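You operate a simulated robot arm through the tools that you are given. There is no shell and no other tool.

You run a simulated two-armed robot. Do the job below in one go: nothing can be reset, and whatever is moved stays where it is left.

JOB
Set the docked display to level 4 and save it.
Fine: mode knob on LEVEL, plus button steps up, green button saves; tester off at the end.

It is judged by the outcome, as a careful person would: the job done as asked, and still so three seconds after it is handed in. It fails if anything else is knocked over, pushed out of place, dropped, spilled or broken.

ROBOT AND FRAMES
Two 7-joint arms with two-finger parallel grippers on one trunk that stands fixed in place. Base frame: the origin is at the foot of the trunk, x ahead of it, y to its left, z up; the work surface is at about z = 720. Readings come in mm, degrees, newtons and seconds.
The left shoulder is at [-82, 119, 851], the right one opposite. With the tool pointing down near the work surface each hand reaches from about 180 to 600 mm from the base axis, measured 20 degrees to its own side. Payload 3.43 kg a hand.
The tool frame of a hand sits at the grasp point between the pads (the TCP): z along the fingers, y along the line on which they close. The tips reach 30 mm beyond it. Largest opening 94 mm; finger width 28, thickness 10; the body of the gripper, 50 by 96 mm, starts 55 mm behind the TCP.
Orientation is told as [roll, pitch, yaw] about the base's x, y, z axes, in that order, counted from this pose: with the fingers straight down and closing along the base's y, the tool's x points along the base's -x, its y along +y and its z along -z.

CONTROLS
- The arms move only by the tool play_rows. It takes "left_increments", "right_increments" or both (then of equal length, played together; a hand with none holds still); each is a list of rows, each a list of 7 numbers: the closure, from 0 (fully open) to 1 (shut), then the shift along the base's x, y, z in mm, then the turn, a rotation vector about the base's x, y, z in degrees. In form: [[gripper, x, y, z, rx, ry, rz], ...]. A call has 1 to 20 rows; each row shifts and turns the commanded pose from where the row before left it. A row lasts 0.2 s, in which the tool goes at most 50 mm and 8.6 degrees; a call with a longer step from one row to the next is refused whole, and so is a gripper value outside its range. A pose out of reach is approached as far as the arm can. The call stops where the force on the tool passes 40 N (or 10 N more than at its start, if that is more) or the arm is blocked; 0.2 s more then pass. The fingers move at their own pace (about 153 mm/s each) and stop on an object; they squeeze with about 35 N. The grip force told is the motor's: it shows also when the fingers shut on nothing. Time passes only in rows, and 0.2 s behind the last, so rows that do not move let the fingers close. The reply holds the time, the measured pose of the TCP, the force on the tool along the base axes, the opening and the grip force, in the units named above and with some noise, with the torque about the TCP (base axes, N m) and any sound that the robot's microphone picked up.
- Cameras (640 x 400 px; columns grow to the right, rows downward): "scene" is now at [42.4, -22, 1553.6]; the picture's right is [-0.13, -0.99, 0.00], its down [-0.80, 0.11, -0.58] and it looks along [0.58, -0.08, -0.81] (base axes); focal length 356 px, centre (320, 200). "left" rides on the left gripper at [76, -14, -102] in its tool frame; the picture's right is [0.18, 0.98, 0.00], its down [-0.75, 0.14, -0.64] and it looks along [-0.63, 0.12, 0.77] (tool axes); focal length 243 px, centre (320, 200). "right" rides on the right gripper at [76, 14, -102] in its tool frame; the picture's right is [-0.18, 0.98, 0.00], its down [-0.75, -0.14, -0.64] and it looks along [-0.63, -0.12, 0.77] (tool axes); focal length 243 px, centre (320, 200). There is no depth. A picture from a camera that has moved, and an enlarged one, comes with that camera's place and axes in the base frame and with its lens. The place of the scene camera against the robot may be out by one fixed shift of up to 25 mm in any direction.
- get_image(camera): a new picture of that camera. It takes no simulated time.
- raise_lower(by): slides the trunk up (or, below 0, down) by that many mm; the arms and the scene camera ride with it, the base frame stays. It gives what a move gives, with no picture.
- turn_head(pan, tilt): turns the head with the scene camera to pan (to the left, within 143 degrees either way) and tilt (down, from -29 to 69), counted from straight ahead of the robot. It gives what a move gives.
- enlarge(camera, box): a new picture of the part [left, top, right, bottom] of that camera's present view, enlarged. It takes no simulated time.
- hand_in(): hands the job in; it is judged then, once.

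Nothing tells you positions but the pictures and the camera data. Unless the task says otherwise, let go and move clear before handing in.

The tools are called after "Call:" by a JSON object that holds its "name" and its "arguments". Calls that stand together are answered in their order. play_rows: Moves the arms, as the interface text tells. Its arguments: {"type":"object","properties":{"left_increments":{"type":"array","items":{"type":"array","items":{"type":"number"}}},"right_increments":{"type":"array","items":{"type":"array","items":{"type":"number"}}}},"required":[]} The other tools are called the same way: raise_lower (by) slides the trunk up or down; turn_head (pan, tilt) turns the head that bears the scene camera; get_image (camera) takes a picture; enlarge (camera, box) takes an enlarged picture of a part of a camera's view; hand_in () hands the job in.

At the start:

```text
time_s: 0.0
left_position: [339.0, 131.8, 1090.1]
left_ee_rot: [0.0, 0.0, -0.1]
left_ft_force: [0.8, 0.4, 0.5]
left_torque: [0.03, 0.01, 0.02]
left_opening: 94.0
left_grip_force: 0.1
right_position: [396.2, -252.4, 1047.1]
right_ee_rot: [0.0, 0.0, 0.1]
right_ft_force: [-0.5, 0.2, 0.2]
right_torque: [0.02, 0.01, 0.02]
right_opening: 94.1
right_grip_force: 0.1
trunk travel left (down, up): [-275.0, 60.0]
head pan, tilt: [-7.8, 54.3]
```

scene: 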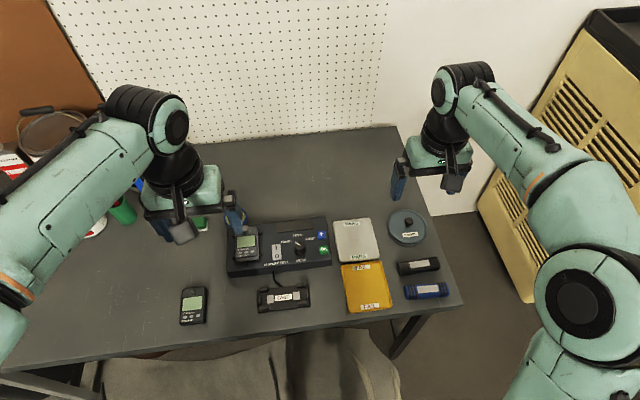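
right: 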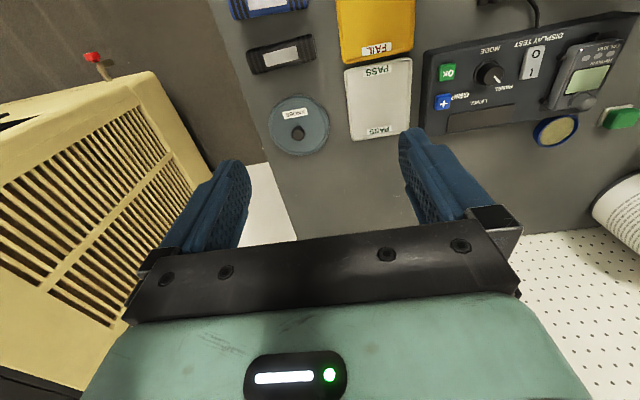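
left: 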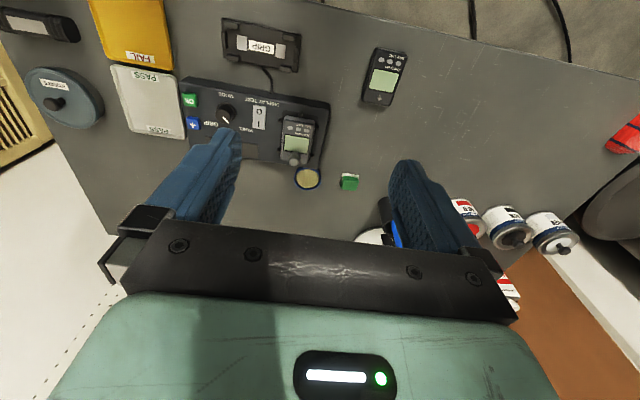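

I see a display tester on the bench with a docked display, a rocker switch, a mode knob, and a plus and a green OK button. I'll enlarge the views to read the labels before I move.

Call:
{"name": "enlarge", "arguments": {"camera": "scene", "box": [220, 205, 340, 280]}}

Call:
{"name": "enlarge", "arguments": {"camera": "right", "box": [420, 0, 640, 150]}}

Call:
{"name": "enlarge", "arguments": {"camera": "left", "box": [170, 60, 350, 200]}}

```text
5.33 times, centred on (280, 242) of scene
camera zoom: at [42.4, -22.0, 1553.6], right [-0.13, -0.99, 0.0], down [-0.8, 0.11, -0.58], along [0.58, -0.08, -0.81], focal length 1898 px, centre (533, -27)
```

zoom: 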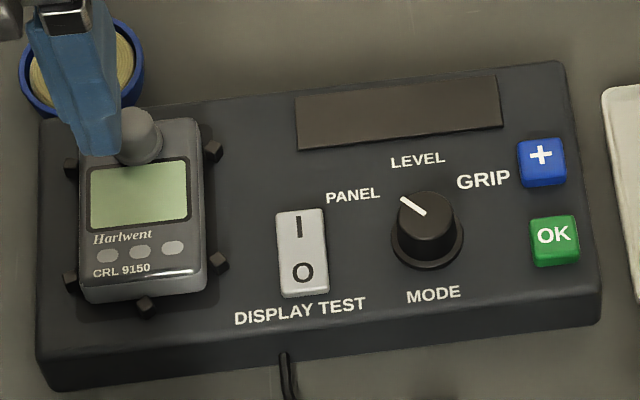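

```text
2.67 times, centred on (530, 75) of right
camera zoom: at [320.2, -236.6, 1149.9], right [0.18, 0.98, 0.0], down [0.75, -0.14, 0.64], along [0.63, -0.12, -0.77], focal length 647 px, centre (-240, 533)
```

zoom: 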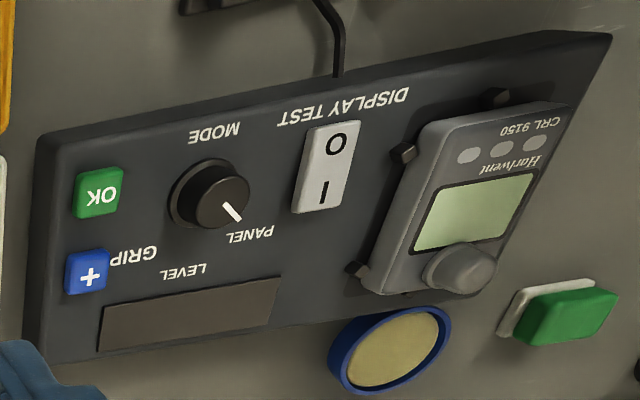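

```text
2.86 times, centred on (260, 130) of left
camera zoom: at [262.8, 117.1, 1191.7], right [-0.18, 0.98, 0.0], down [0.75, 0.14, 0.64], along [0.63, 0.12, -0.77], focal length 693 px, centre (491, 400)
```

zoom: 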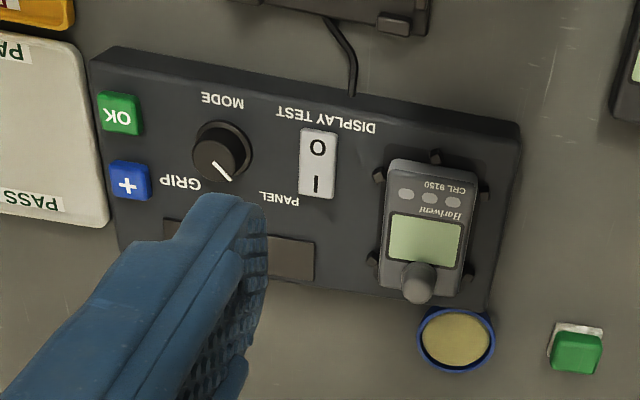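

The knob is on PANEL at about (448, -16), with the plus button near (478, -74), OK near (436, -74) and the rocker near (447, 41). I'll move the left hand aside and bring the right hand, half open, above the knob for a closer look.

Call:
{"name": "play_rows", "arguments": {"left_increments": [[0, -5, 20, 0, 0, 0, 0], [0, -5, 25, 0, 0, 0, 0], [0, -5, 25, 0, 0, 0, 0], [0, -5, 25, 0, 0, 0, 0], [0, -5, 25, 0, 0, 0, 0], [0, 0, 0, 0, 0, 0, 0], [0, 0, 0, 0, 0, 0, 0]], "right_increments": [[0.5, 8.6, 39.4, -24.5, 0, 0, 0], [0.5, 8.6, 39.4, -24.5, 0, 0, 0], [0.5, 8.6, 39.4, -24.5, 0, 0, 0], [0.5, 8.6, 39.4, -24.5, 0, 0, 0], [0.5, 8.6, 39.4, -24.5, 0, 0, 0], [0.5, 8.6, 39.4, -24.5, 0, 0, 0], [0.5, 0, 0, 0, 0, 0, 0]]}}

Call:
{"name": "get_image", "arguments": {"camera": "right"}}

Call:
{"name": "get_image", "arguments": {"camera": "scene"}}

Call:
{"name": "get_image", "arguments": {"camera": "left"}}

```text
time_s: 1.6
left_position: [311.9, 252.9, 1090.0]
left_ee_rot: [0.0, 0.0, -0.1]
left_ft_force: [-0.2, -0.4, -1.1]
left_torque: [0.0, 0.01, 0.0]
left_opening: 94.0
left_grip_force: 0.1
right_position: [449.0, -16.6, 900.3]
right_ee_rot: [0.0, -0.1, 0.1]
right_ft_force: [0.0, 0.3, 0.2]
right_torque: [-0.01, 0.02, 0.05]
right_opening: 47.0
right_grip_force: 0.1
trunk travel left (down, up): [-275.0, 60.0]
head pan, tilt: [-7.8, 54.3]
```

```text
taken
camera right: at [372.9, -0.1, 1002.3], right [0.18, 0.98, 0.0], down [0.75, -0.14, 0.64], along [0.63, -0.12, -0.77], focal length 243 px, centre (320, 200)
```

right: 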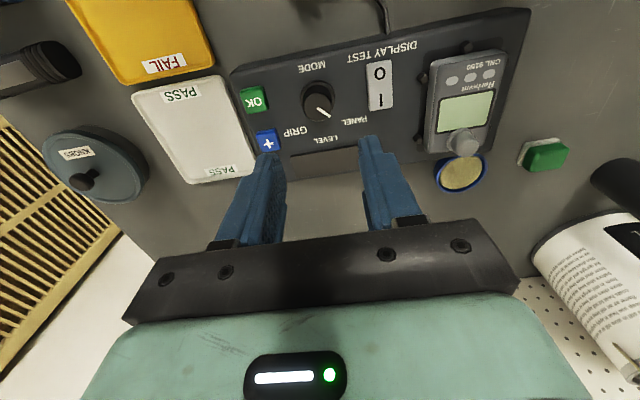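

```text
taken
camera scene: at [41.9, -22.4, 1553.7], right [-0.14, -0.99, 0.0], down [-0.8, 0.11, -0.58], along [0.58, -0.08, -0.81], focal length 356 px, centre (320, 200)
```

scene: 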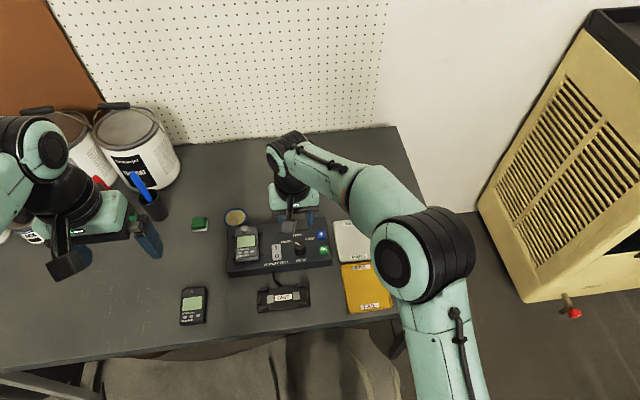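

```text
taken
camera left: at [236.1, 238.7, 1191.7], right [-0.18, 0.98, 0.0], down [0.75, 0.14, 0.64], along [0.63, 0.12, -0.77], focal length 243 px, centre (320, 200)
```

left: 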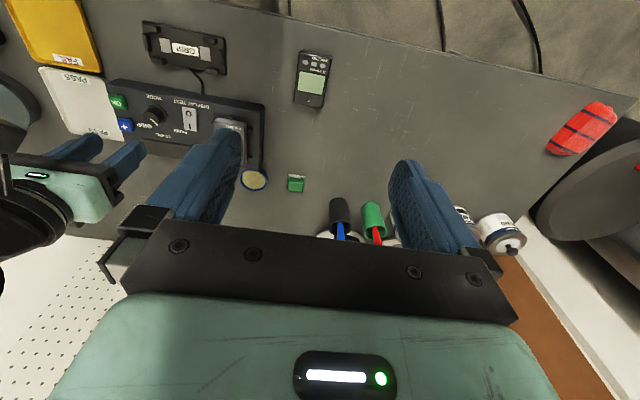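

Call:
{"name": "enlarge", "arguments": {"camera": "right", "box": [220, 20, 540, 220]}}

Call:
{"name": "enlarge", "arguments": {"camera": "scene", "box": [220, 205, 340, 280]}}

Call:
{"name": "enlarge", "arguments": {"camera": "left", "box": [80, 60, 320, 210]}}

```text
2.00 times, centred on (380, 120) of right
camera zoom: at [372.9, -0.1, 1002.3], right [0.18, 0.98, 0.0], down [0.75, -0.14, 0.64], along [0.63, -0.12, -0.77], focal length 485 px, centre (200, 360)
```

zoom: 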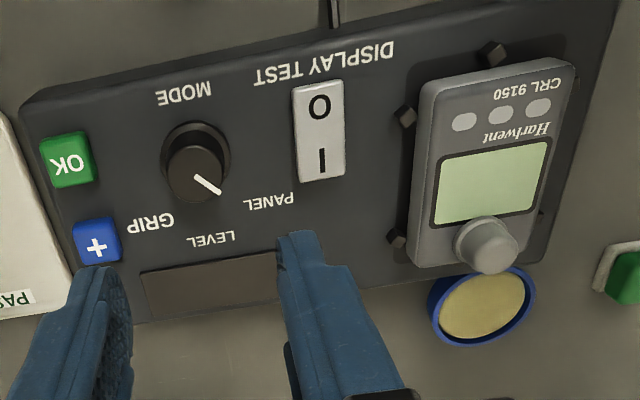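

```text
5.33 times, centred on (280, 242) of scene
camera zoom: at [41.9, -22.4, 1553.7], right [-0.14, -0.99, 0.0], down [-0.8, 0.11, -0.58], along [0.58, -0.08, -0.81], focal length 1898 px, centre (533, -27)
```

zoom: 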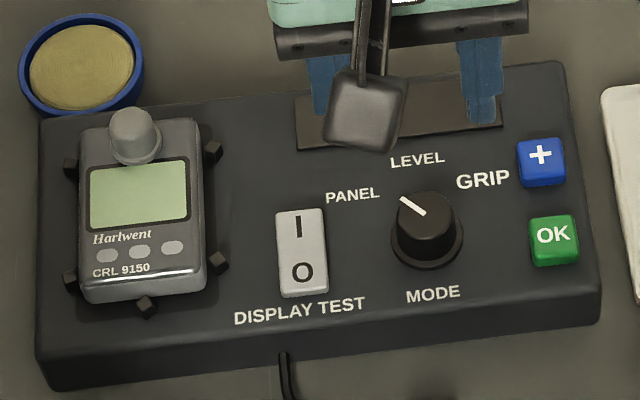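

```text
2.67 times, centred on (200, 135) of left
camera zoom: at [236.1, 238.7, 1191.7], right [-0.18, 0.98, 0.0], down [0.75, 0.14, 0.64], along [0.63, 0.12, -0.77], focal length 647 px, centre (640, 373)
```

zoom: 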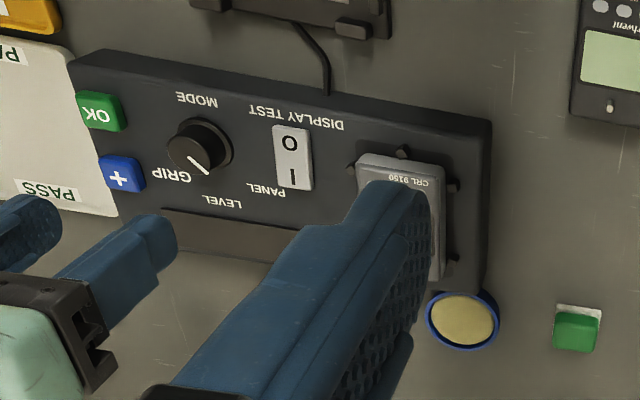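

The knob axis is near (448, -16.5), with its top at about z 775 and the panel at about z 748. I'll descend around it with the fingers half open.

Call:
{"name": "play_rows", "arguments": {"right_increments": [[0.5, 0, 0, -25, 0, 0, 0], [0.5, 0, 0, -25, 0, 0, 0], [0.5, 0, 0, -25, 0, 0, 0], [0.5, 0, 0, -20, 0, 0, 0], [0.5, 0, 0, -10, 0, 0, 0], [0.5, 0, 0, -5, 0, 0, 0], [0.5, 0, 0, 0, 0, 0, 0]]}}

Call:
{"name": "get_image", "arguments": {"camera": "right"}}

Call:
{"name": "enlarge", "arguments": {"camera": "scene", "box": [220, 205, 340, 280]}}

Call:
{"name": "enlarge", "arguments": {"camera": "left", "box": [80, 60, 320, 210]}}

```text
time_s: 3.2
left_position: [312.6, 253.9, 1088.8]
left_ee_rot: [0.0, 0.1, 0.0]
left_ft_force: [0.5, -0.2, -0.3]
left_torque: [0.01, -0.01, 0.01]
left_opening: 93.9
left_grip_force: 0.1
right_position: [449.3, -15.4, 789.9]
right_ee_rot: [0.0, -0.3, 0.0]
right_ft_force: [0.1, 0.4, 3.3]
right_torque: [-0.14, 0.03, -0.04]
right_opening: 47.2
right_grip_force: 0.1
trunk travel left (down, up): [-275.0, 60.0]
head pan, tilt: [-7.8, 54.3]
```

```text
taken
camera right: at [372.4, -0.5, 892.8], right [0.18, 0.98, 0.0], down [0.75, -0.14, 0.64], along [0.63, -0.12, -0.77], focal length 243 px, centre (320, 200)
```

right: 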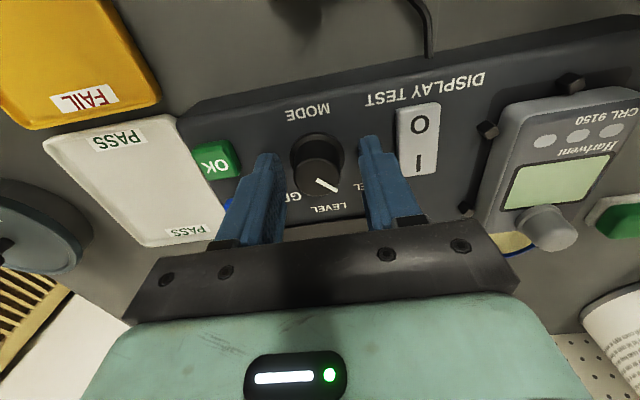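

```text
5.33 times, centred on (280, 242) of scene
camera zoom: at [42.1, -22.0, 1553.7], right [-0.13, -0.99, 0.0], down [-0.8, 0.11, -0.58], along [0.58, -0.08, -0.81], focal length 1898 px, centre (533, -27)
```

zoom: 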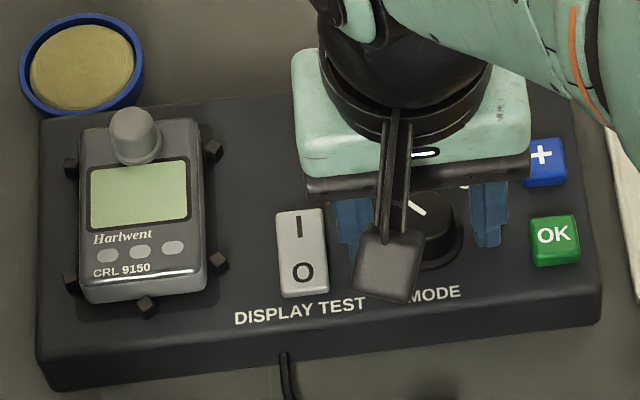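

```text
2.67 times, centred on (200, 135) of left
camera zoom: at [236.4, 238.8, 1191.6], right [-0.18, 0.98, 0.0], down [0.75, 0.14, 0.64], along [0.63, 0.12, -0.77], focal length 647 px, centre (640, 373)
```

zoom: 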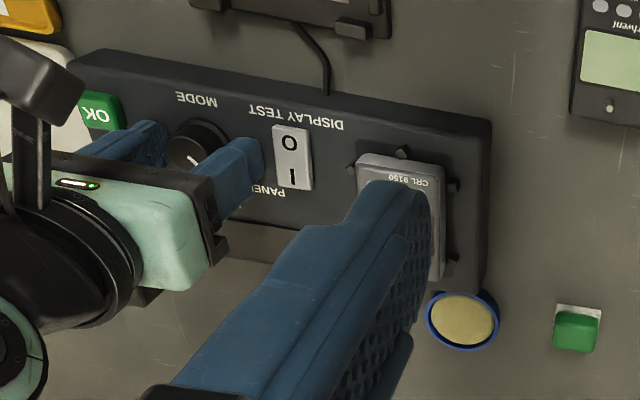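

The fingers straddle the knob evenly and there may be a very light touch on the panel. I'll lift 2 mm and close on the knob.

Call:
{"name": "play_rows", "arguments": {"right_increments": [[0.5, 0, 0, 2, 0, 0, 0], [0.65, 0, 0, 0, 0, 0, 0], [0.75, 0, 0, 0, 0, 0, 0], [0.85, 0, 0, 0, 0, 0, 0], [1, 0, 0, 0, 0, 0, 0], [1, 0, 0, 0, 0, 0, 0]]}}

Call:
{"name": "get_image", "arguments": {"camera": "right"}}

```text
time_s: 4.6
left_position: [311.2, 251.6, 1089.8]
left_ee_rot: [0.1, -0.2, 0.0]
left_ft_force: [-0.6, 0.2, 0.2]
left_torque: [0.01, 0.0, 0.0]
left_opening: 94.4
left_grip_force: 0.0
right_position: [449.1, -17.4, 795.1]
right_ee_rot: [0.1, -0.4, 0.0]
right_ft_force: [0.0, -14.0, 35.1]
right_torque: [-0.52, 1.09, 0.04]
right_opening: 27.5
right_grip_force: 45.7
trunk travel left (down, up): [-275.0, 60.0]
head pan, tilt: [-7.8, 54.3]
```

```text
taken
camera right: at [371.9, -2.0, 897.2], right [0.19, 0.98, 0.0], down [0.75, -0.14, 0.65], along [0.64, -0.12, -0.76], focal length 243 px, centre (320, 200)
```

right: 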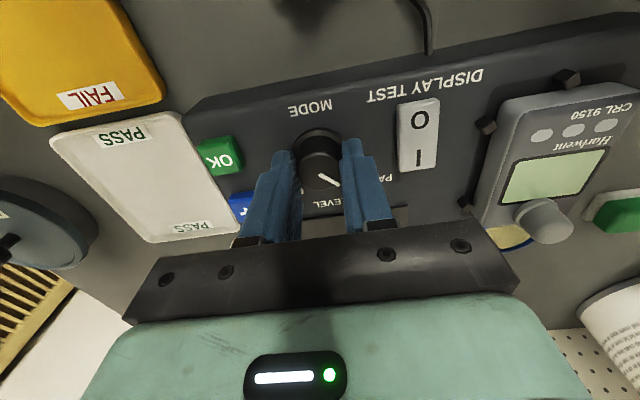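

It has a grip 27.5 mm wide, but the fingers are pressing up off something, probably the knob's collar. I'll open a little, rise about 5 mm, and grip again.

Call:
{"name": "play_rows", "arguments": {"right_increments": [[0.5, 0, 0, 0, 0, 0, 0], [0.5, 0, -1.5, 5, 0, 0, 0], [0.5, 0, 0, 0, 0, 0, 0]]}}

Call:
{"name": "play_rows", "arguments": {"right_increments": [[0.65, 0, 0, 0, 0, 0, 0], [0.75, 0, 0, 0, 0, 0, 0], [0.85, 0, 0, 0, 0, 0, 0], [0.9, 0, 0, 0, 0, 0, 0], [0.9, 0, 0, 0, 0, 0, 0]]}}

Call:
{"name": "get_image", "arguments": {"camera": "right"}}

```text
time_s: 5.4
left_position: [312.7, 252.4, 1089.1]
left_ee_rot: [0.1, 0.0, -0.1]
left_ft_force: [0.2, 0.6, -0.4]
left_torque: [-0.01, 0.01, -0.01]
left_opening: 94.0
left_grip_force: 0.1
right_position: [447.1, -17.0, 796.8]
right_ee_rot: [-0.1, 0.0, 0.0]
right_ft_force: [0.0, -0.2, -0.6]
right_torque: [-0.02, 0.01, 0.0]
right_opening: 46.9
right_grip_force: 0.0
trunk travel left (down, up): [-275.0, 60.0]
head pan, tilt: [-7.8, 54.3]
```

```text
time_s: 6.6
left_position: [314.0, 253.6, 1090.0]
left_ee_rot: [0.0, 0.0, 0.0]
left_ft_force: [-0.2, -0.4, 0.6]
left_torque: [0.01, 0.0, 0.01]
left_opening: 94.1
left_grip_force: 0.1
right_position: [447.8, -17.5, 795.6]
right_ee_rot: [0.0, 0.0, 0.0]
right_ft_force: [-1.3, -1.6, -1.8]
right_torque: [-0.1, -0.05, -0.02]
right_opening: 27.4
right_grip_force: 45.0
trunk travel left (down, up): [-275.0, 60.0]
head pan, tilt: [-7.8, 54.3]
```

```text
taken
camera right: at [371.4, -1.9, 899.5], right [0.18, 0.98, 0.0], down [0.75, -0.14, 0.64], along [0.63, -0.12, -0.77], focal length 243 px, centre (320, 200)
```

right: 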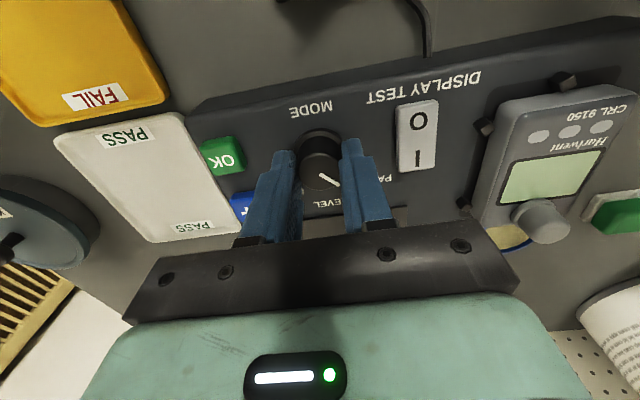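

The grip is now clean with almost no side force. Next I'll turn the knob clockwise (negative z) about 45° from PANEL to LEVEL.

Call:
{"name": "play_rows", "arguments": {"right_increments": [[0.9, 0, 0, 0, 0, 0, -5], [0.9, 0, 0, 0, 0, 0, -6], [0.9, 0, 0, 0, 0, 0, -6], [0.9, 0, 0, 0, 0, 0, -6], [0.9, 0, 0, 0, 0, 0, -6], [0.9, 0, 0, 0, 0, 0, -6], [0.9, 0, 0, 0, 0, 0, -5], [0.9, 0, 0, 0, 0, 0, -5], [0.9, 0, 0, 0, 0, 0, 0]]}}

Call:
{"name": "get_image", "arguments": {"camera": "right"}}

Call:
{"name": "enlarge", "arguments": {"camera": "scene", "box": [220, 205, 340, 280]}}

```text
time_s: 8.6
left_position: [311.9, 252.9, 1088.5]
left_ee_rot: [0.0, 0.0, 0.0]
left_ft_force: [-0.1, -0.4, 0.0]
left_torque: [-0.03, -0.02, 0.01]
left_opening: 94.1
left_grip_force: 0.2
right_position: [446.9, -16.9, 796.3]
right_ee_rot: [-0.2, 0.1, -45.0]
right_ft_force: [-4.9, -4.2, -5.1]
right_torque: [0.25, 0.52, 0.03]
right_opening: 26.8
right_grip_force: 44.9
trunk travel left (down, up): [-275.0, 60.0]
head pan, tilt: [-7.8, 54.3]
```

```text
taken
camera right: at [403.9, 47.5, 899.5], right [0.83, 0.56, 0.0], down [0.43, -0.63, 0.64], along [0.36, -0.53, -0.77], focal length 243 px, centre (320, 200)
```

right: 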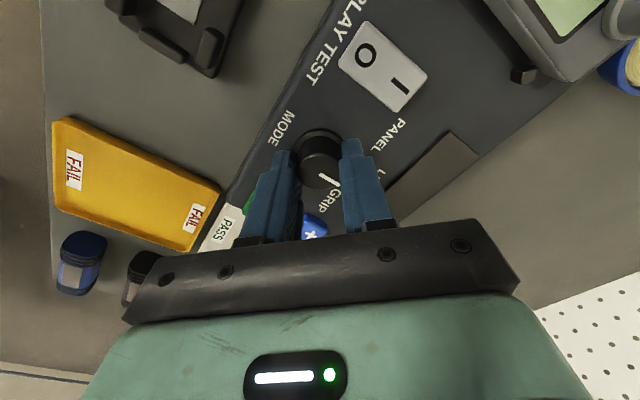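

```text
5.33 times, centred on (280, 242) of scene
camera zoom: at [42.4, -22.6, 1553.6], right [-0.14, -0.99, 0.0], down [-0.8, 0.11, -0.58], along [0.58, -0.08, -0.81], focal length 1898 px, centre (533, -27)
```

zoom: 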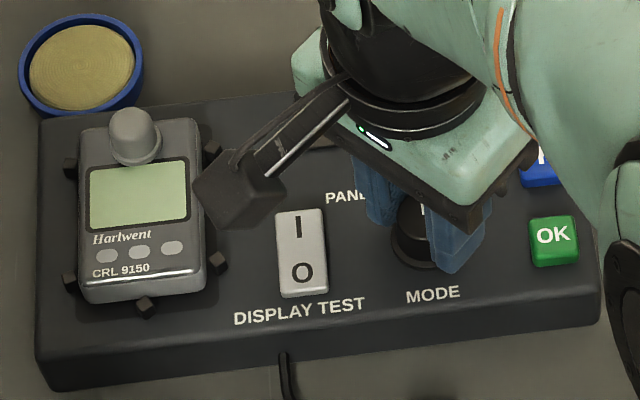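

The knob turned with the fingers. I'll let go, rise, turn the hand back and check the pointer.

Call:
{"name": "play_rows", "arguments": {"right_increments": [[0.5, 0, 0, 0, 0, 0, 0], [0.5, 0, 0, 0, 0, 0, 0], [0.5, 0, 0, 20, 0, 0, 0], [0.5, 0, 0, 25, 0, 0, 0], [0.5, 0, 0, 25, 0, 0, 7.5], [0.5, 0, 0, 25, 0, 0, 7.5], [0.5, 0, 0, 10, 0, 0, 7.5], [0.5, 0, 0, 0, 0, 0, 7.5], [0.5, 0, 0, 0, 0, 0, 7.5], [0.5, 0, 0, 0, 0, 0, 7.5], [0.5, 0, 0, 0, 0, 0, 0]]}}

Call:
{"name": "enlarge", "arguments": {"camera": "right", "box": [220, 20, 540, 220]}}

Call:
{"name": "enlarge", "arguments": {"camera": "scene", "box": [220, 205, 340, 280]}}

```text
time_s: 11.0
left_position: [312.0, 253.1, 1088.5]
left_ee_rot: [0.0, 0.0, 0.0]
left_ft_force: [0.5, -0.1, 0.2]
left_torque: [-0.02, 0.0, 0.03]
left_opening: 94.0
left_grip_force: 0.1
right_position: [448.5, -16.3, 902.7]
right_ee_rot: [-0.1, 0.1, 0.1]
right_ft_force: [0.0, -0.2, -0.3]
right_torque: [0.0, -0.03, -0.01]
right_opening: 47.2
right_grip_force: 0.1
trunk travel left (down, up): [-275.0, 60.0]
head pan, tilt: [-7.8, 54.3]
```

```text
2.00 times, centred on (380, 120) of right
camera zoom: at [371.5, -2.2, 1005.6], right [0.18, 0.98, 0.0], down [0.75, -0.14, 0.64], along [0.63, -0.12, -0.77], focal length 485 px, centre (200, 360)
```

zoom: 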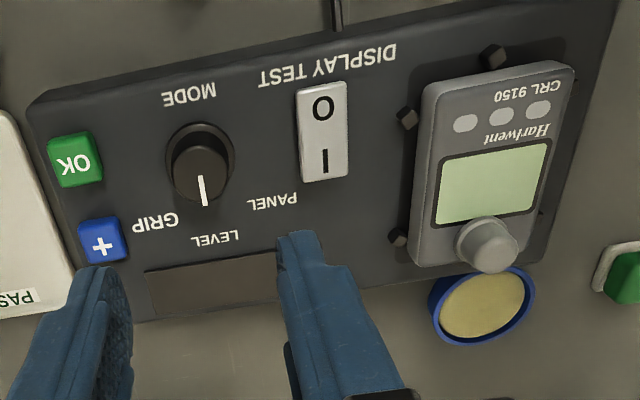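

```text
5.33 times, centred on (280, 242) of scene
camera zoom: at [42.4, -22.0, 1553.6], right [-0.13, -0.99, 0.0], down [-0.8, 0.11, -0.58], along [0.58, -0.08, -0.81], focal length 1898 px, centre (533, -27)
```

zoom: 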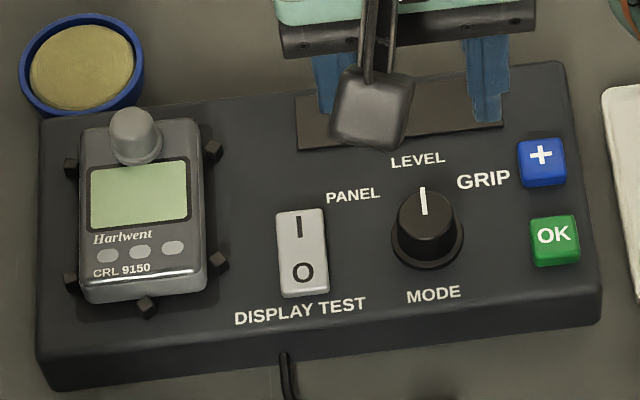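

The knob now points at LEVEL. Next is the power rocker: I'll close the fingers, turn the hand 90° so the narrow side lies along x, and hover above its I end at about (462, 43.5).

Call:
{"name": "play_rows", "arguments": {"right_increments": [[1, 0, 0, 0, 0, 0, -7.5], [1, 0, 0, 0, 0, 0, -7.5], [1, 0, 6, 0, 0, 0, -7.5], [1, 0, 6, 0, 0, 0, -7.5], [1, 2, 6, 0, 0, 0, -7.5], [1, 2, 6, 0, 0, 0, -7.5], [1, 2, 6, 0, 0, 0, -7.5], [1, 2, 6, 0, 0, 0, -7.5], [1, 2, 6, 0, 0, 0, -7.5], [1, 2, 6, 0, 0, 0, -7.5], [1, 1, 6, -20, 0, 0, -7.5], [1, 1, 6, -20, 0, 0, -7.5], [1, 0, 0, -20, 0, 0, 0], [1, 0, 0, 0, 0, 0, 0], [1, 0, 0, 0, 0, 0, 0]]}}

Call:
{"name": "get_image", "arguments": {"camera": "right"}}

Call:
{"name": "enlarge", "arguments": {"camera": "scene", "box": [220, 205, 340, 280]}}

```text
time_s: 14.2
left_position: [312.7, 252.9, 1089.4]
left_ee_rot: [-0.1, 0.0, 0.0]
left_ft_force: [0.2, 0.5, -0.4]
left_torque: [-0.01, 0.06, 0.02]
left_opening: 94.1
left_grip_force: 0.1
right_position: [460.8, 43.4, 841.9]
right_ee_rot: [0.0, 0.0, -90.0]
right_ft_force: [-0.2, 0.1, 0.4]
right_torque: [-0.02, 0.0, -0.05]
right_opening: 0.0
right_grip_force: 33.3
trunk travel left (down, up): [-275.0, 60.0]
head pan, tilt: [-7.8, 54.3]
```

```text
taken
camera right: at [475.9, 120.3, 945.6], right [0.98, -0.18, 0.0], down [-0.14, -0.75, 0.64], along [-0.12, -0.63, -0.77], focal length 243 px, centre (320, 200)
```

right: 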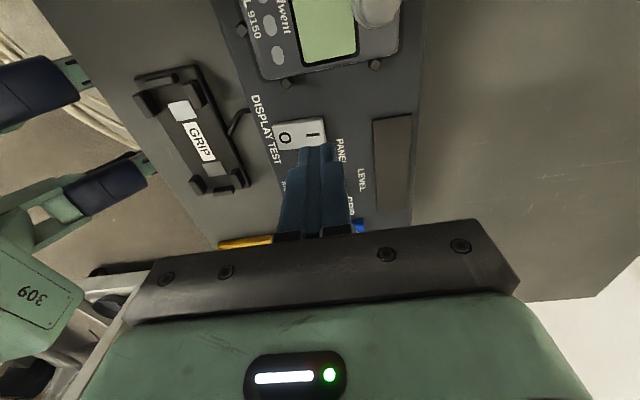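

```text
5.33 times, centred on (280, 242) of scene
camera zoom: at [42.5, -22.0, 1553.7], right [-0.13, -0.99, 0.0], down [-0.8, 0.11, -0.58], along [0.58, -0.08, -0.81], focal length 1898 px, centre (533, -27)
```

zoom: 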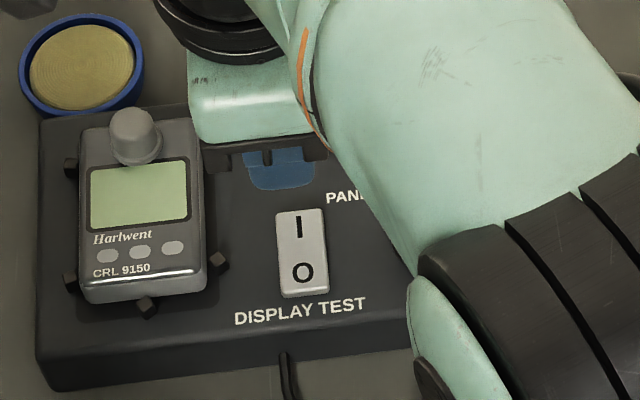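

The closed fingertips are about 16 mm towards the I end from the rocker's pivot. I'll shift 2 mm in y and press down in small steps.

Call:
{"name": "play_rows", "arguments": {"right_increments": [[1, 0, -2, -20, 0, 0, 0], [1, 0, 0, -15, 0, 0, 0], [1, 0, 0, -6, 0, 0, 0], [1, 0, 0, -2, 0, 0, 0], [1, 0, 0, -2, 0, 0, 0], [1, 0, 0, -2, 0, 0, 0], [1, 0, 0, -2, 0, 0, 0], [1, 0, 0, -2, 0, 0, 0]]}}

Call:
{"name": "enlarge", "arguments": {"camera": "scene", "box": [220, 205, 340, 280]}}

Call:
{"name": "get_image", "arguments": {"camera": "right"}}

```text
time_s: 15.9
left_position: [311.3, 253.0, 1089.8]
left_ee_rot: [0.1, -0.1, 0.0]
left_ft_force: [0.1, -0.2, -0.4]
left_torque: [-0.04, 0.01, -0.02]
left_opening: 93.8
left_grip_force: 0.1
right_position: [462.7, 39.8, 799.5]
right_ee_rot: [0.4, 0.0, -90.0]
right_ft_force: [-10.4, -5.3, 15.3]
right_torque: [-0.32, 0.46, -0.05]
right_opening: 0.1
right_grip_force: 33.1
trunk travel left (down, up): [-275.0, 60.0]
head pan, tilt: [-7.8, 54.3]
stopped in row 8 (right hand): the force on the tool passed its limit at 44 N (the readings are from after the stop); the commanded pose is now the measured one
```

```text
5.33 times, centred on (280, 242) of scene
camera zoom: at [40.6, -22.5, 1553.6], right [-0.13, -0.99, 0.0], down [-0.8, 0.11, -0.58], along [0.58, -0.08, -0.81], focal length 1898 px, centre (533, -27)
```

zoom: 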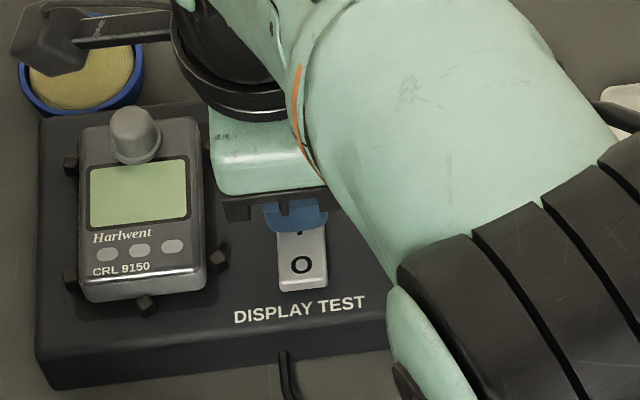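

```text
taken
camera right: at [476.3, 117.8, 902.0], right [0.98, -0.18, 0.01], down [-0.15, -0.76, 0.64], along [-0.11, -0.63, -0.77], focal length 243 px, centre (320, 200)
```

right: 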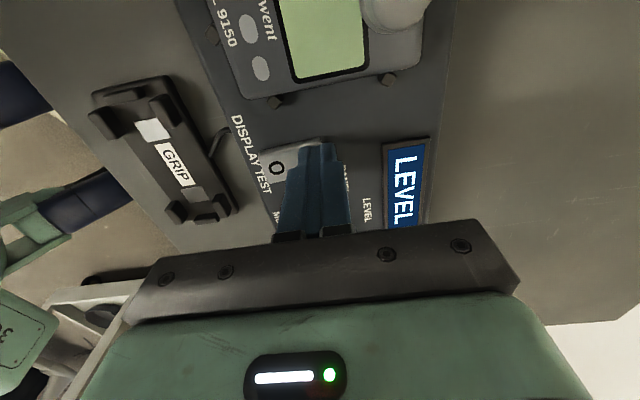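

The panel window has lit and reads LEVEL, so the tester is on and the mode is right. I'll rise and read the whole window.

Call:
{"name": "play_rows", "arguments": {"right_increments": [[1, 0, 0, 10, 0, 0, 0], [1, 0, 0, 30, 0, 0, 0], [1, 0, -20, 30, 0, 0, 7.5], [1, 0, -20, 30, 0, 0, 7.5], [1, 0, -20, 0, 0, 0, 7.5], [1, 0, -20, 0, 0, 0, 7.5], [1, 0, -10, 0, 0, 0, 7.5], [1, 0, -10, 0, 0, 0, 7.5], [1, 0, -10, 0, 0, 0, 7.5], [1, 0, 0, 0, 0, 0, 7.5], [1, 0, 0, 0, 0, 0, 7.5], [1, 0, 0, 0, 0, 0, 7.5], [1, 0, 0, 0, 0, 0, 7.5], [1, 0, 0, 0, 0, 0, 7.5], [1, 0, 0, 0, 0, 0, 0]]}}

Call:
{"name": "get_image", "arguments": {"camera": "right"}}

Call:
{"name": "enlarge", "arguments": {"camera": "scene", "box": [220, 205, 340, 280]}}

Call:
{"name": "enlarge", "arguments": {"camera": "left", "box": [80, 60, 320, 210]}}

```text
time_s: 19.1
left_position: [312.8, 254.0, 1089.7]
left_ee_rot: [0.0, 0.0, 0.0]
left_ft_force: [0.1, 0.6, 0.1]
left_torque: [-0.02, 0.01, -0.03]
left_opening: 94.1
left_grip_force: 0.1
right_position: [464.0, -69.3, 896.2]
right_ee_rot: [0.4, 0.2, 0.1]
right_ft_force: [-0.1, 0.6, 0.0]
right_torque: [0.01, -0.02, 0.01]
right_opening: 0.0
right_grip_force: 32.9
trunk travel left (down, up): [-275.0, 60.0]
head pan, tilt: [-7.8, 54.3]
```

```text
taken
camera right: at [387.5, -54.2, 1000.2], right [0.18, 0.98, 0.01], down [0.76, -0.14, 0.64], along [0.63, -0.11, -0.77], focal length 243 px, centre (320, 200)
```

right: 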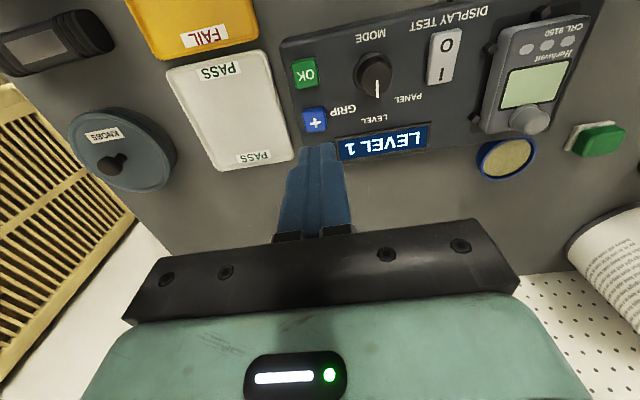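

```text
5.33 times, centred on (280, 242) of scene
camera zoom: at [42.4, -22.0, 1553.6], right [-0.13, -0.99, 0.0], down [-0.8, 0.11, -0.58], along [0.58, -0.08, -0.81], focal length 1898 px, centre (533, -27)
```

zoom: 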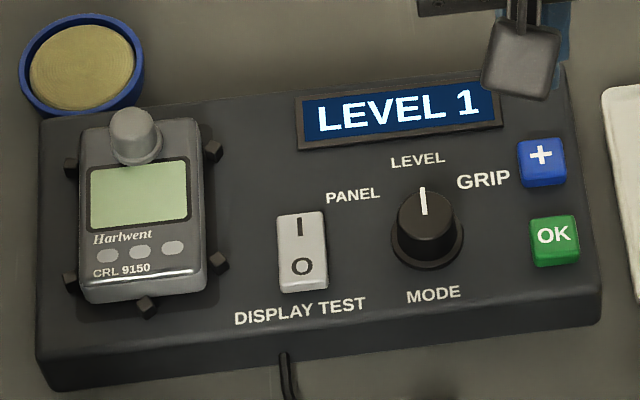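

```text
2.67 times, centred on (200, 135) of left
camera zoom: at [236.6, 238.8, 1191.5], right [-0.18, 0.98, 0.0], down [0.75, 0.14, 0.64], along [0.63, 0.12, -0.77], focal length 647 px, centre (640, 373)
```

zoom: 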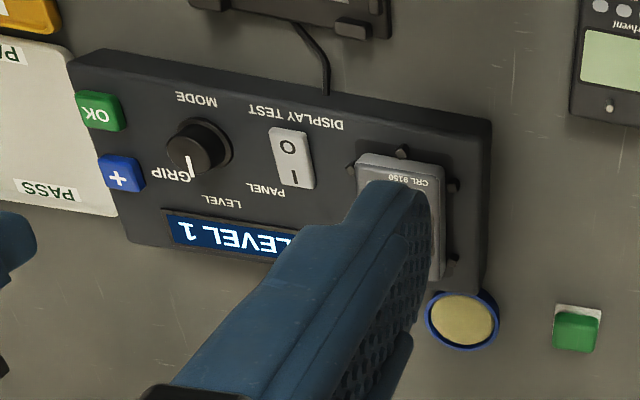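

The tester is on, in LEVEL mode, and shows LEVEL 1, so it needs three presses of plus. I'll move over the plus button at about (478, -76) and press gently in small steps.

Call:
{"name": "play_rows", "arguments": {"right_increments": [[1, 7, -3, -30, 0, 0, 0], [1, 7, -3, -30, 0, 0, 0], [1, 0, -0.5, -25, 0, 0, 0], [1, 0, 0, -8, 0, 0, 0], [1, 0, 0, 0, 0, 0, 0]]}}

Call:
{"name": "get_image", "arguments": {"camera": "right"}}

Call:
{"name": "enlarge", "arguments": {"camera": "scene", "box": [220, 205, 340, 280]}}

Call:
{"name": "enlarge", "arguments": {"camera": "left", "box": [80, 60, 320, 210]}}

```text
time_s: 20.3
left_position: [312.1, 253.3, 1089.5]
left_ee_rot: [-0.1, -0.1, 0.0]
left_ft_force: [-0.4, -0.6, 0.1]
left_torque: [0.04, 0.01, 0.0]
left_opening: 94.1
left_grip_force: 0.1
right_position: [478.2, -74.6, 802.5]
right_ee_rot: [0.5, 0.0, 0.1]
right_ft_force: [-0.5, -0.1, 0.0]
right_torque: [0.0, -0.02, -0.02]
right_opening: 0.0
right_grip_force: 32.9
trunk travel left (down, up): [-275.0, 60.0]
head pan, tilt: [-7.8, 54.3]
```

```text
taken
camera right: at [401.9, -60.2, 906.0], right [0.18, 0.98, 0.01], down [0.76, -0.15, 0.64], along [0.63, -0.11, -0.77], focal length 243 px, centre (320, 200)
```

right: 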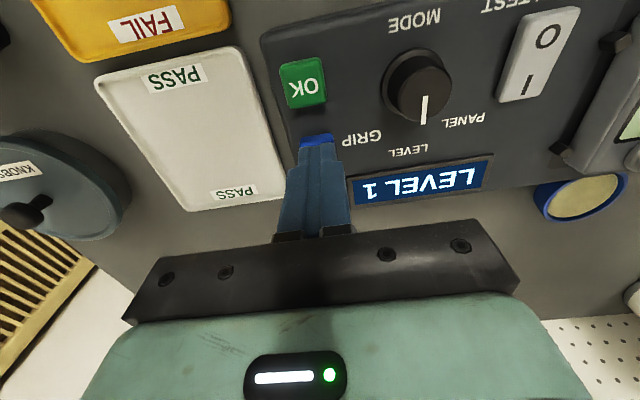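

```text
5.33 times, centred on (280, 242) of scene
camera zoom: at [42.5, -22.0, 1553.7], right [-0.13, -0.99, 0.0], down [-0.8, 0.11, -0.58], along [0.58, -0.08, -0.81], focal length 1898 px, centre (533, -27)
```

zoom: 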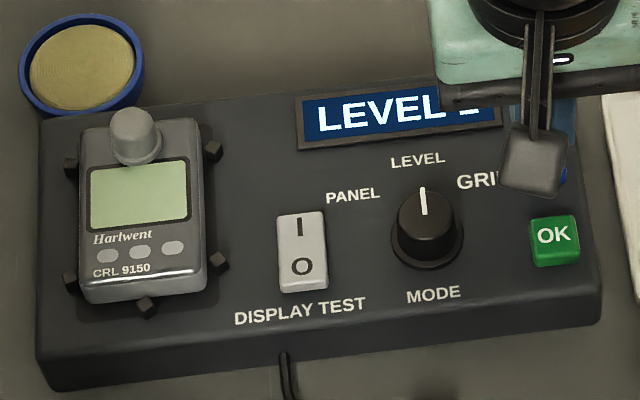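

```text
2.67 times, centred on (200, 135) of left
camera zoom: at [236.6, 238.8, 1191.5], right [-0.18, 0.98, 0.0], down [0.75, 0.14, 0.64], along [0.63, 0.12, -0.77], focal length 647 px, centre (640, 373)
```

zoom: 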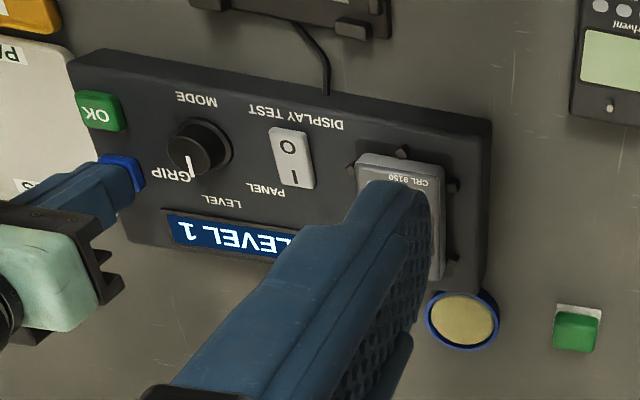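

The tips hover right over the plus button, and the right camera can see the window. I'll press in 1.5 mm steps.

Call:
{"name": "play_rows", "arguments": {"right_increments": [[1, 0, 0, -2, 0, 0, 0], [1, 0, 0, -1.5, 0, 0, 0], [1, 0, 0, -1.5, 0, 0, 0], [1, 0, 0, -1.5, 0, 0, 0]]}}

Call:
{"name": "enlarge", "arguments": {"camera": "right", "box": [240, 20, 560, 220]}}

```text
time_s: 21.3
left_position: [312.8, 254.4, 1088.9]
left_ee_rot: [0.0, 0.1, 0.0]
left_ft_force: [0.7, 0.3, 0.1]
left_torque: [0.01, 0.01, 0.01]
left_opening: 94.3
left_grip_force: 0.1
right_position: [477.0, -75.3, 798.6]
right_ee_rot: [0.4, 0.0, 0.0]
right_ft_force: [-0.7, 0.5, 3.2]
right_torque: [0.05, 0.03, -0.01]
right_opening: 0.3
right_grip_force: 32.7
trunk travel left (down, up): [-275.0, 60.0]
head pan, tilt: [-7.8, 54.3]
heard: click
```

```text
2.00 times, centred on (400, 120) of right
camera zoom: at [401.8, -60.4, 900.6], right [0.18, 0.98, 0.01], down [0.76, -0.15, 0.64], along [0.63, -0.11, -0.77], focal length 485 px, centre (160, 360)
```

zoom: 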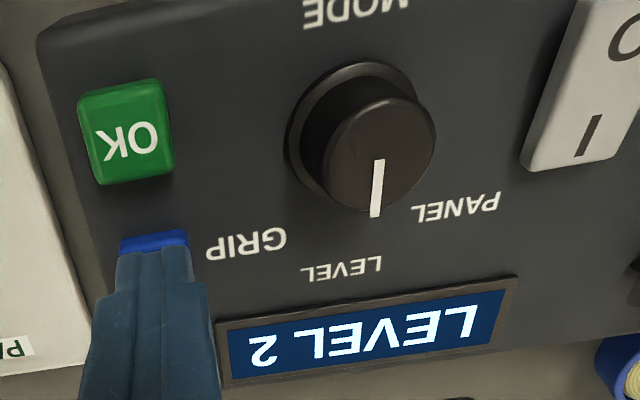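

A click, and the window reads LEVEL 2. I'll release by rising 7 mm, check, and press the same depth again.

Call:
{"name": "play_rows", "arguments": {"right_increments": [[1, 0, 0, 3, 0, 0, 0], [1, 0, 0, 4, 0, 0, 0], [1, 0, 0, 0, 0, 0, 0], [1, 0, 0, -2, 0, 0, 0], [1, 0, 0, -2, 0, 0, 0], [1, 0, 0, -1.5, 0, 0, 0], [1, 0, 0, -1.5, 0, 0, 0]]}}

Call:
{"name": "enlarge", "arguments": {"camera": "right", "box": [240, 20, 560, 220]}}

```text
time_s: 22.9
left_position: [312.7, 252.7, 1090.7]
left_ee_rot: [-0.1, -0.1, 0.1]
left_ft_force: [-0.3, 0.0, -0.1]
left_torque: [0.0, 0.03, -0.01]
left_opening: 94.1
left_grip_force: 0.1
right_position: [477.5, -75.1, 797.7]
right_ee_rot: [0.3, 0.0, 0.0]
right_ft_force: [-0.1, -1.3, 2.4]
right_torque: [-0.02, -0.05, -0.05]
right_opening: 0.0
right_grip_force: 33.7
trunk travel left (down, up): [-275.0, 60.0]
head pan, tilt: [-7.8, 54.3]
heard: click
```

```text
2.00 times, centred on (400, 120) of right
camera zoom: at [402.2, -60.8, 900.6], right [0.18, 0.98, 0.01], down [0.75, -0.15, 0.64], along [0.63, -0.11, -0.77], focal length 485 px, centre (160, 360)
```

zoom: 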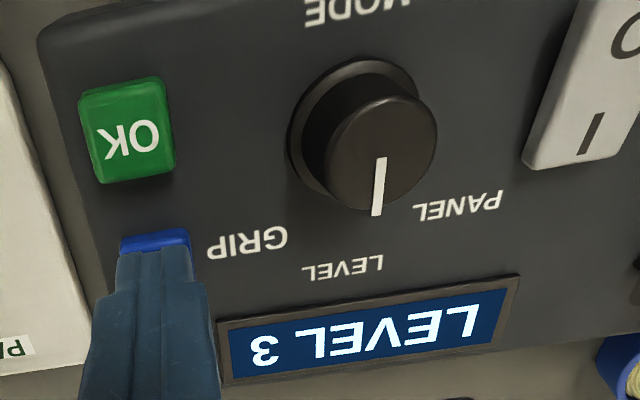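

The window reads LEVEL 3. One more identical press should give level 4.

Call:
{"name": "play_rows", "arguments": {"right_increments": [[1, 0, 0, 3, 0, 0, 0], [1, 0, 0, 4, 0, 0, 0], [1, 0, 0, 0, 0, 0, 0], [1, 0, 0, -2, 0, 0, 0], [1, 0, 0, -2, 0, 0, 0], [1, 0, 0, -1.5, 0, 0, 0], [1, 0, 0, -1.5, 0, 0, 0]]}}

Call:
{"name": "enlarge", "arguments": {"camera": "right", "box": [240, 20, 560, 220]}}

```text
time_s: 24.5
left_position: [312.2, 252.5, 1088.5]
left_ee_rot: [0.0, -0.1, 0.0]
left_ft_force: [0.1, -0.4, 0.2]
left_torque: [0.0, 0.03, -0.01]
left_opening: 94.0
left_grip_force: 0.0
right_position: [478.4, -74.9, 798.8]
right_ee_rot: [0.3, 0.1, 0.0]
right_ft_force: [0.3, -0.6, 2.9]
right_torque: [0.01, -0.03, 0.05]
right_opening: 0.1
right_grip_force: 33.2
trunk travel left (down, up): [-275.0, 60.0]
head pan, tilt: [-7.8, 54.3]
heard: click
```

```text
2.00 times, centred on (400, 120) of right
camera zoom: at [402.2, -61.2, 900.9], right [0.18, 0.98, 0.01], down [0.75, -0.15, 0.64], along [0.63, -0.11, -0.77], focal length 485 px, centre (160, 360)
```

zoom: 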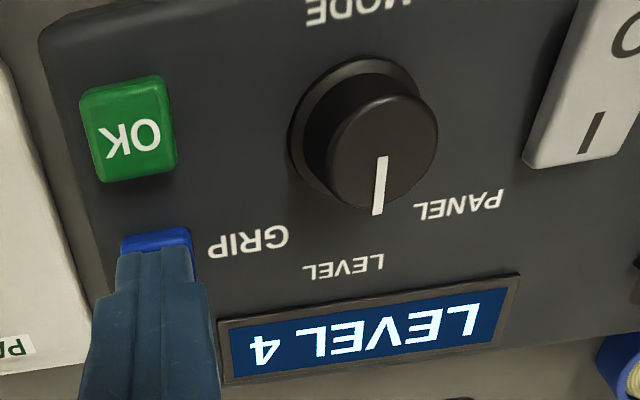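

LEVEL 4 is shown. I'll rise, move 42 mm back to hover over the green OK button, and check alignment.

Call:
{"name": "play_rows", "arguments": {"right_increments": [[1, 0, 0, 5, 0, 0, 0], [1, 0, 0, 20, 0, 0, 0], [1, -21, -0.3, 0, 0, 0, 0], [1, -21, -0.3, 0, 0, 0, 0], [1, 0, 0, -18, 0, 0, 0], [1, 0, 0, 0, 0, 0, 0]]}}

Call:
{"name": "get_image", "arguments": {"camera": "right"}}

Call:
{"name": "enlarge", "arguments": {"camera": "scene", "box": [220, 205, 340, 280]}}

Call:
{"name": "enlarge", "arguments": {"camera": "left", "box": [80, 60, 320, 210]}}

```text
time_s: 25.9
left_position: [312.1, 252.6, 1089.1]
left_ee_rot: [0.1, -0.1, 0.1]
left_ft_force: [-0.2, -1.1, 0.7]
left_torque: [0.0, 0.05, 0.01]
left_opening: 94.1
left_grip_force: 0.0
right_position: [434.6, -75.7, 804.9]
right_ee_rot: [0.4, 0.1, 0.0]
right_ft_force: [0.2, 0.8, 0.4]
right_torque: [0.04, 0.0, -0.02]
right_opening: 0.0
right_grip_force: 33.5
trunk travel left (down, up): [-275.0, 60.0]
head pan, tilt: [-7.8, 54.3]
```

```text
taken
camera right: at [358.4, -62.1, 908.4], right [0.18, 0.98, 0.01], down [0.75, -0.15, 0.64], along [0.63, -0.11, -0.77], focal length 243 px, centre (320, 200)
```

right: 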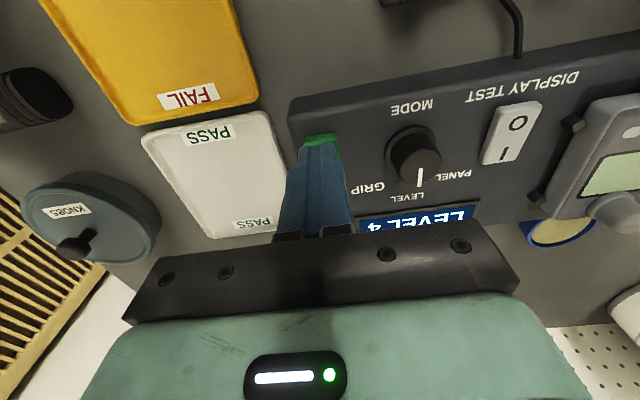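

```text
5.33 times, centred on (280, 242) of scene
camera zoom: at [42.0, -22.1, 1553.6], right [-0.14, -0.99, 0.0], down [-0.8, 0.11, -0.58], along [0.58, -0.08, -0.81], focal length 1898 px, centre (533, -27)
```

zoom: 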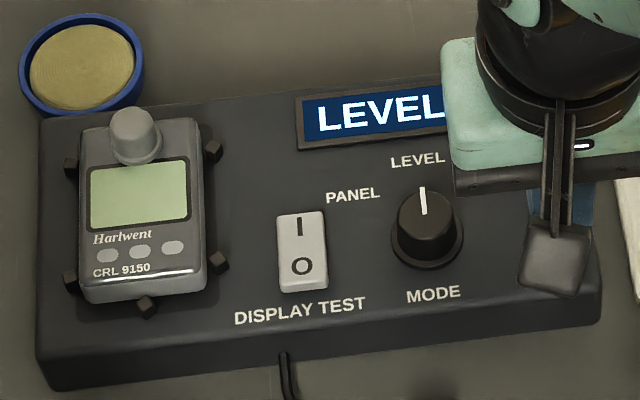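

```text
2.67 times, centred on (200, 135) of left
camera zoom: at [236.3, 238.8, 1191.5], right [-0.18, 0.98, 0.0], down [0.75, 0.14, 0.64], along [0.63, 0.12, -0.77], focal length 647 px, centre (640, 373)
```

zoom: 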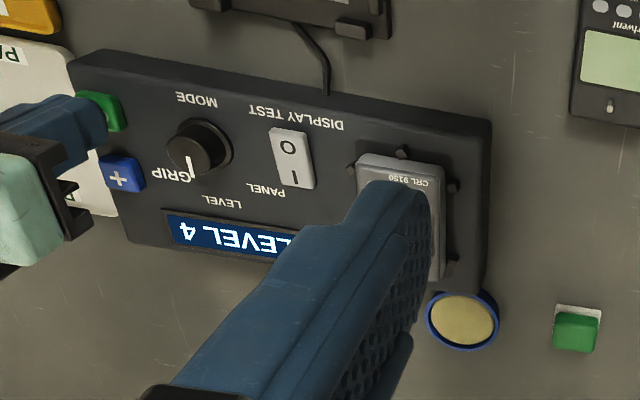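

The tips are over OK, well clear of plus and the knob, and the window still shows LEVEL 4. I'll press OK now.

Call:
{"name": "play_rows", "arguments": {"right_increments": [[1, 0, 0, -2, 0, 0, 0], [1, 0, 0, -2, 0, 0, 0], [1, 0, 0, -1.5, 0, 0, 0], [1, 0, 0, -1.5, 0, 0, 0]]}}

Call:
{"name": "enlarge", "arguments": {"camera": "right", "box": [240, 60, 560, 260]}}

Call:
{"name": "enlarge", "arguments": {"camera": "left", "box": [80, 60, 320, 210]}}

```text
time_s: 26.9
left_position: [312.9, 252.8, 1089.3]
left_ee_rot: [0.0, 0.0, 0.0]
left_ft_force: [-0.7, -0.1, 0.4]
left_torque: [-0.02, 0.0, -0.03]
left_opening: 93.9
left_grip_force: 0.0
right_position: [434.7, -76.5, 797.4]
right_ee_rot: [0.4, 0.1, 0.1]
right_ft_force: [-1.1, -0.1, 2.3]
right_torque: [-0.07, 0.01, -0.03]
right_opening: 0.0
right_grip_force: 33.2
trunk travel left (down, up): [-275.0, 60.0]
head pan, tilt: [-7.8, 54.3]
heard: click
```

```text
2.00 times, centred on (400, 160) of right
camera zoom: at [359.5, -61.9, 901.6], right [0.18, 0.98, 0.01], down [0.75, -0.15, 0.64], along [0.63, -0.11, -0.77], focal length 485 px, centre (160, 280)
```

zoom: 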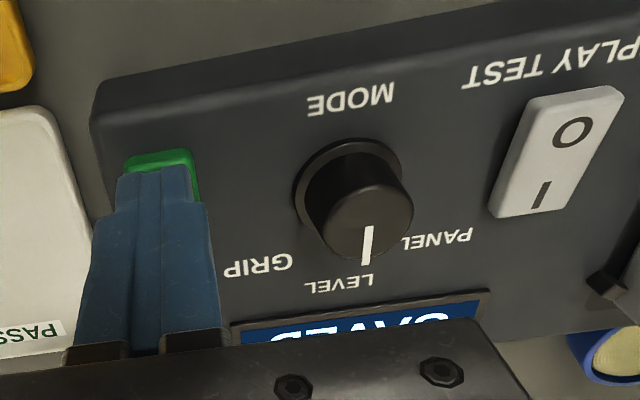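

```text
2.67 times, centred on (200, 135) of left
camera zoom: at [236.4, 238.8, 1191.6], right [-0.18, 0.98, 0.0], down [0.75, 0.14, 0.64], along [0.63, 0.12, -0.77], focal length 647 px, centre (640, 373)
```

zoom: 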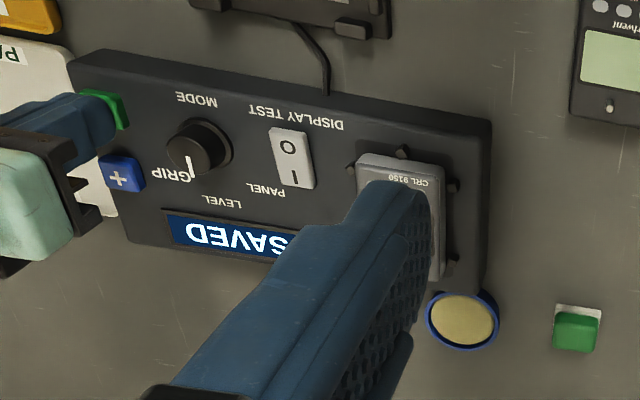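

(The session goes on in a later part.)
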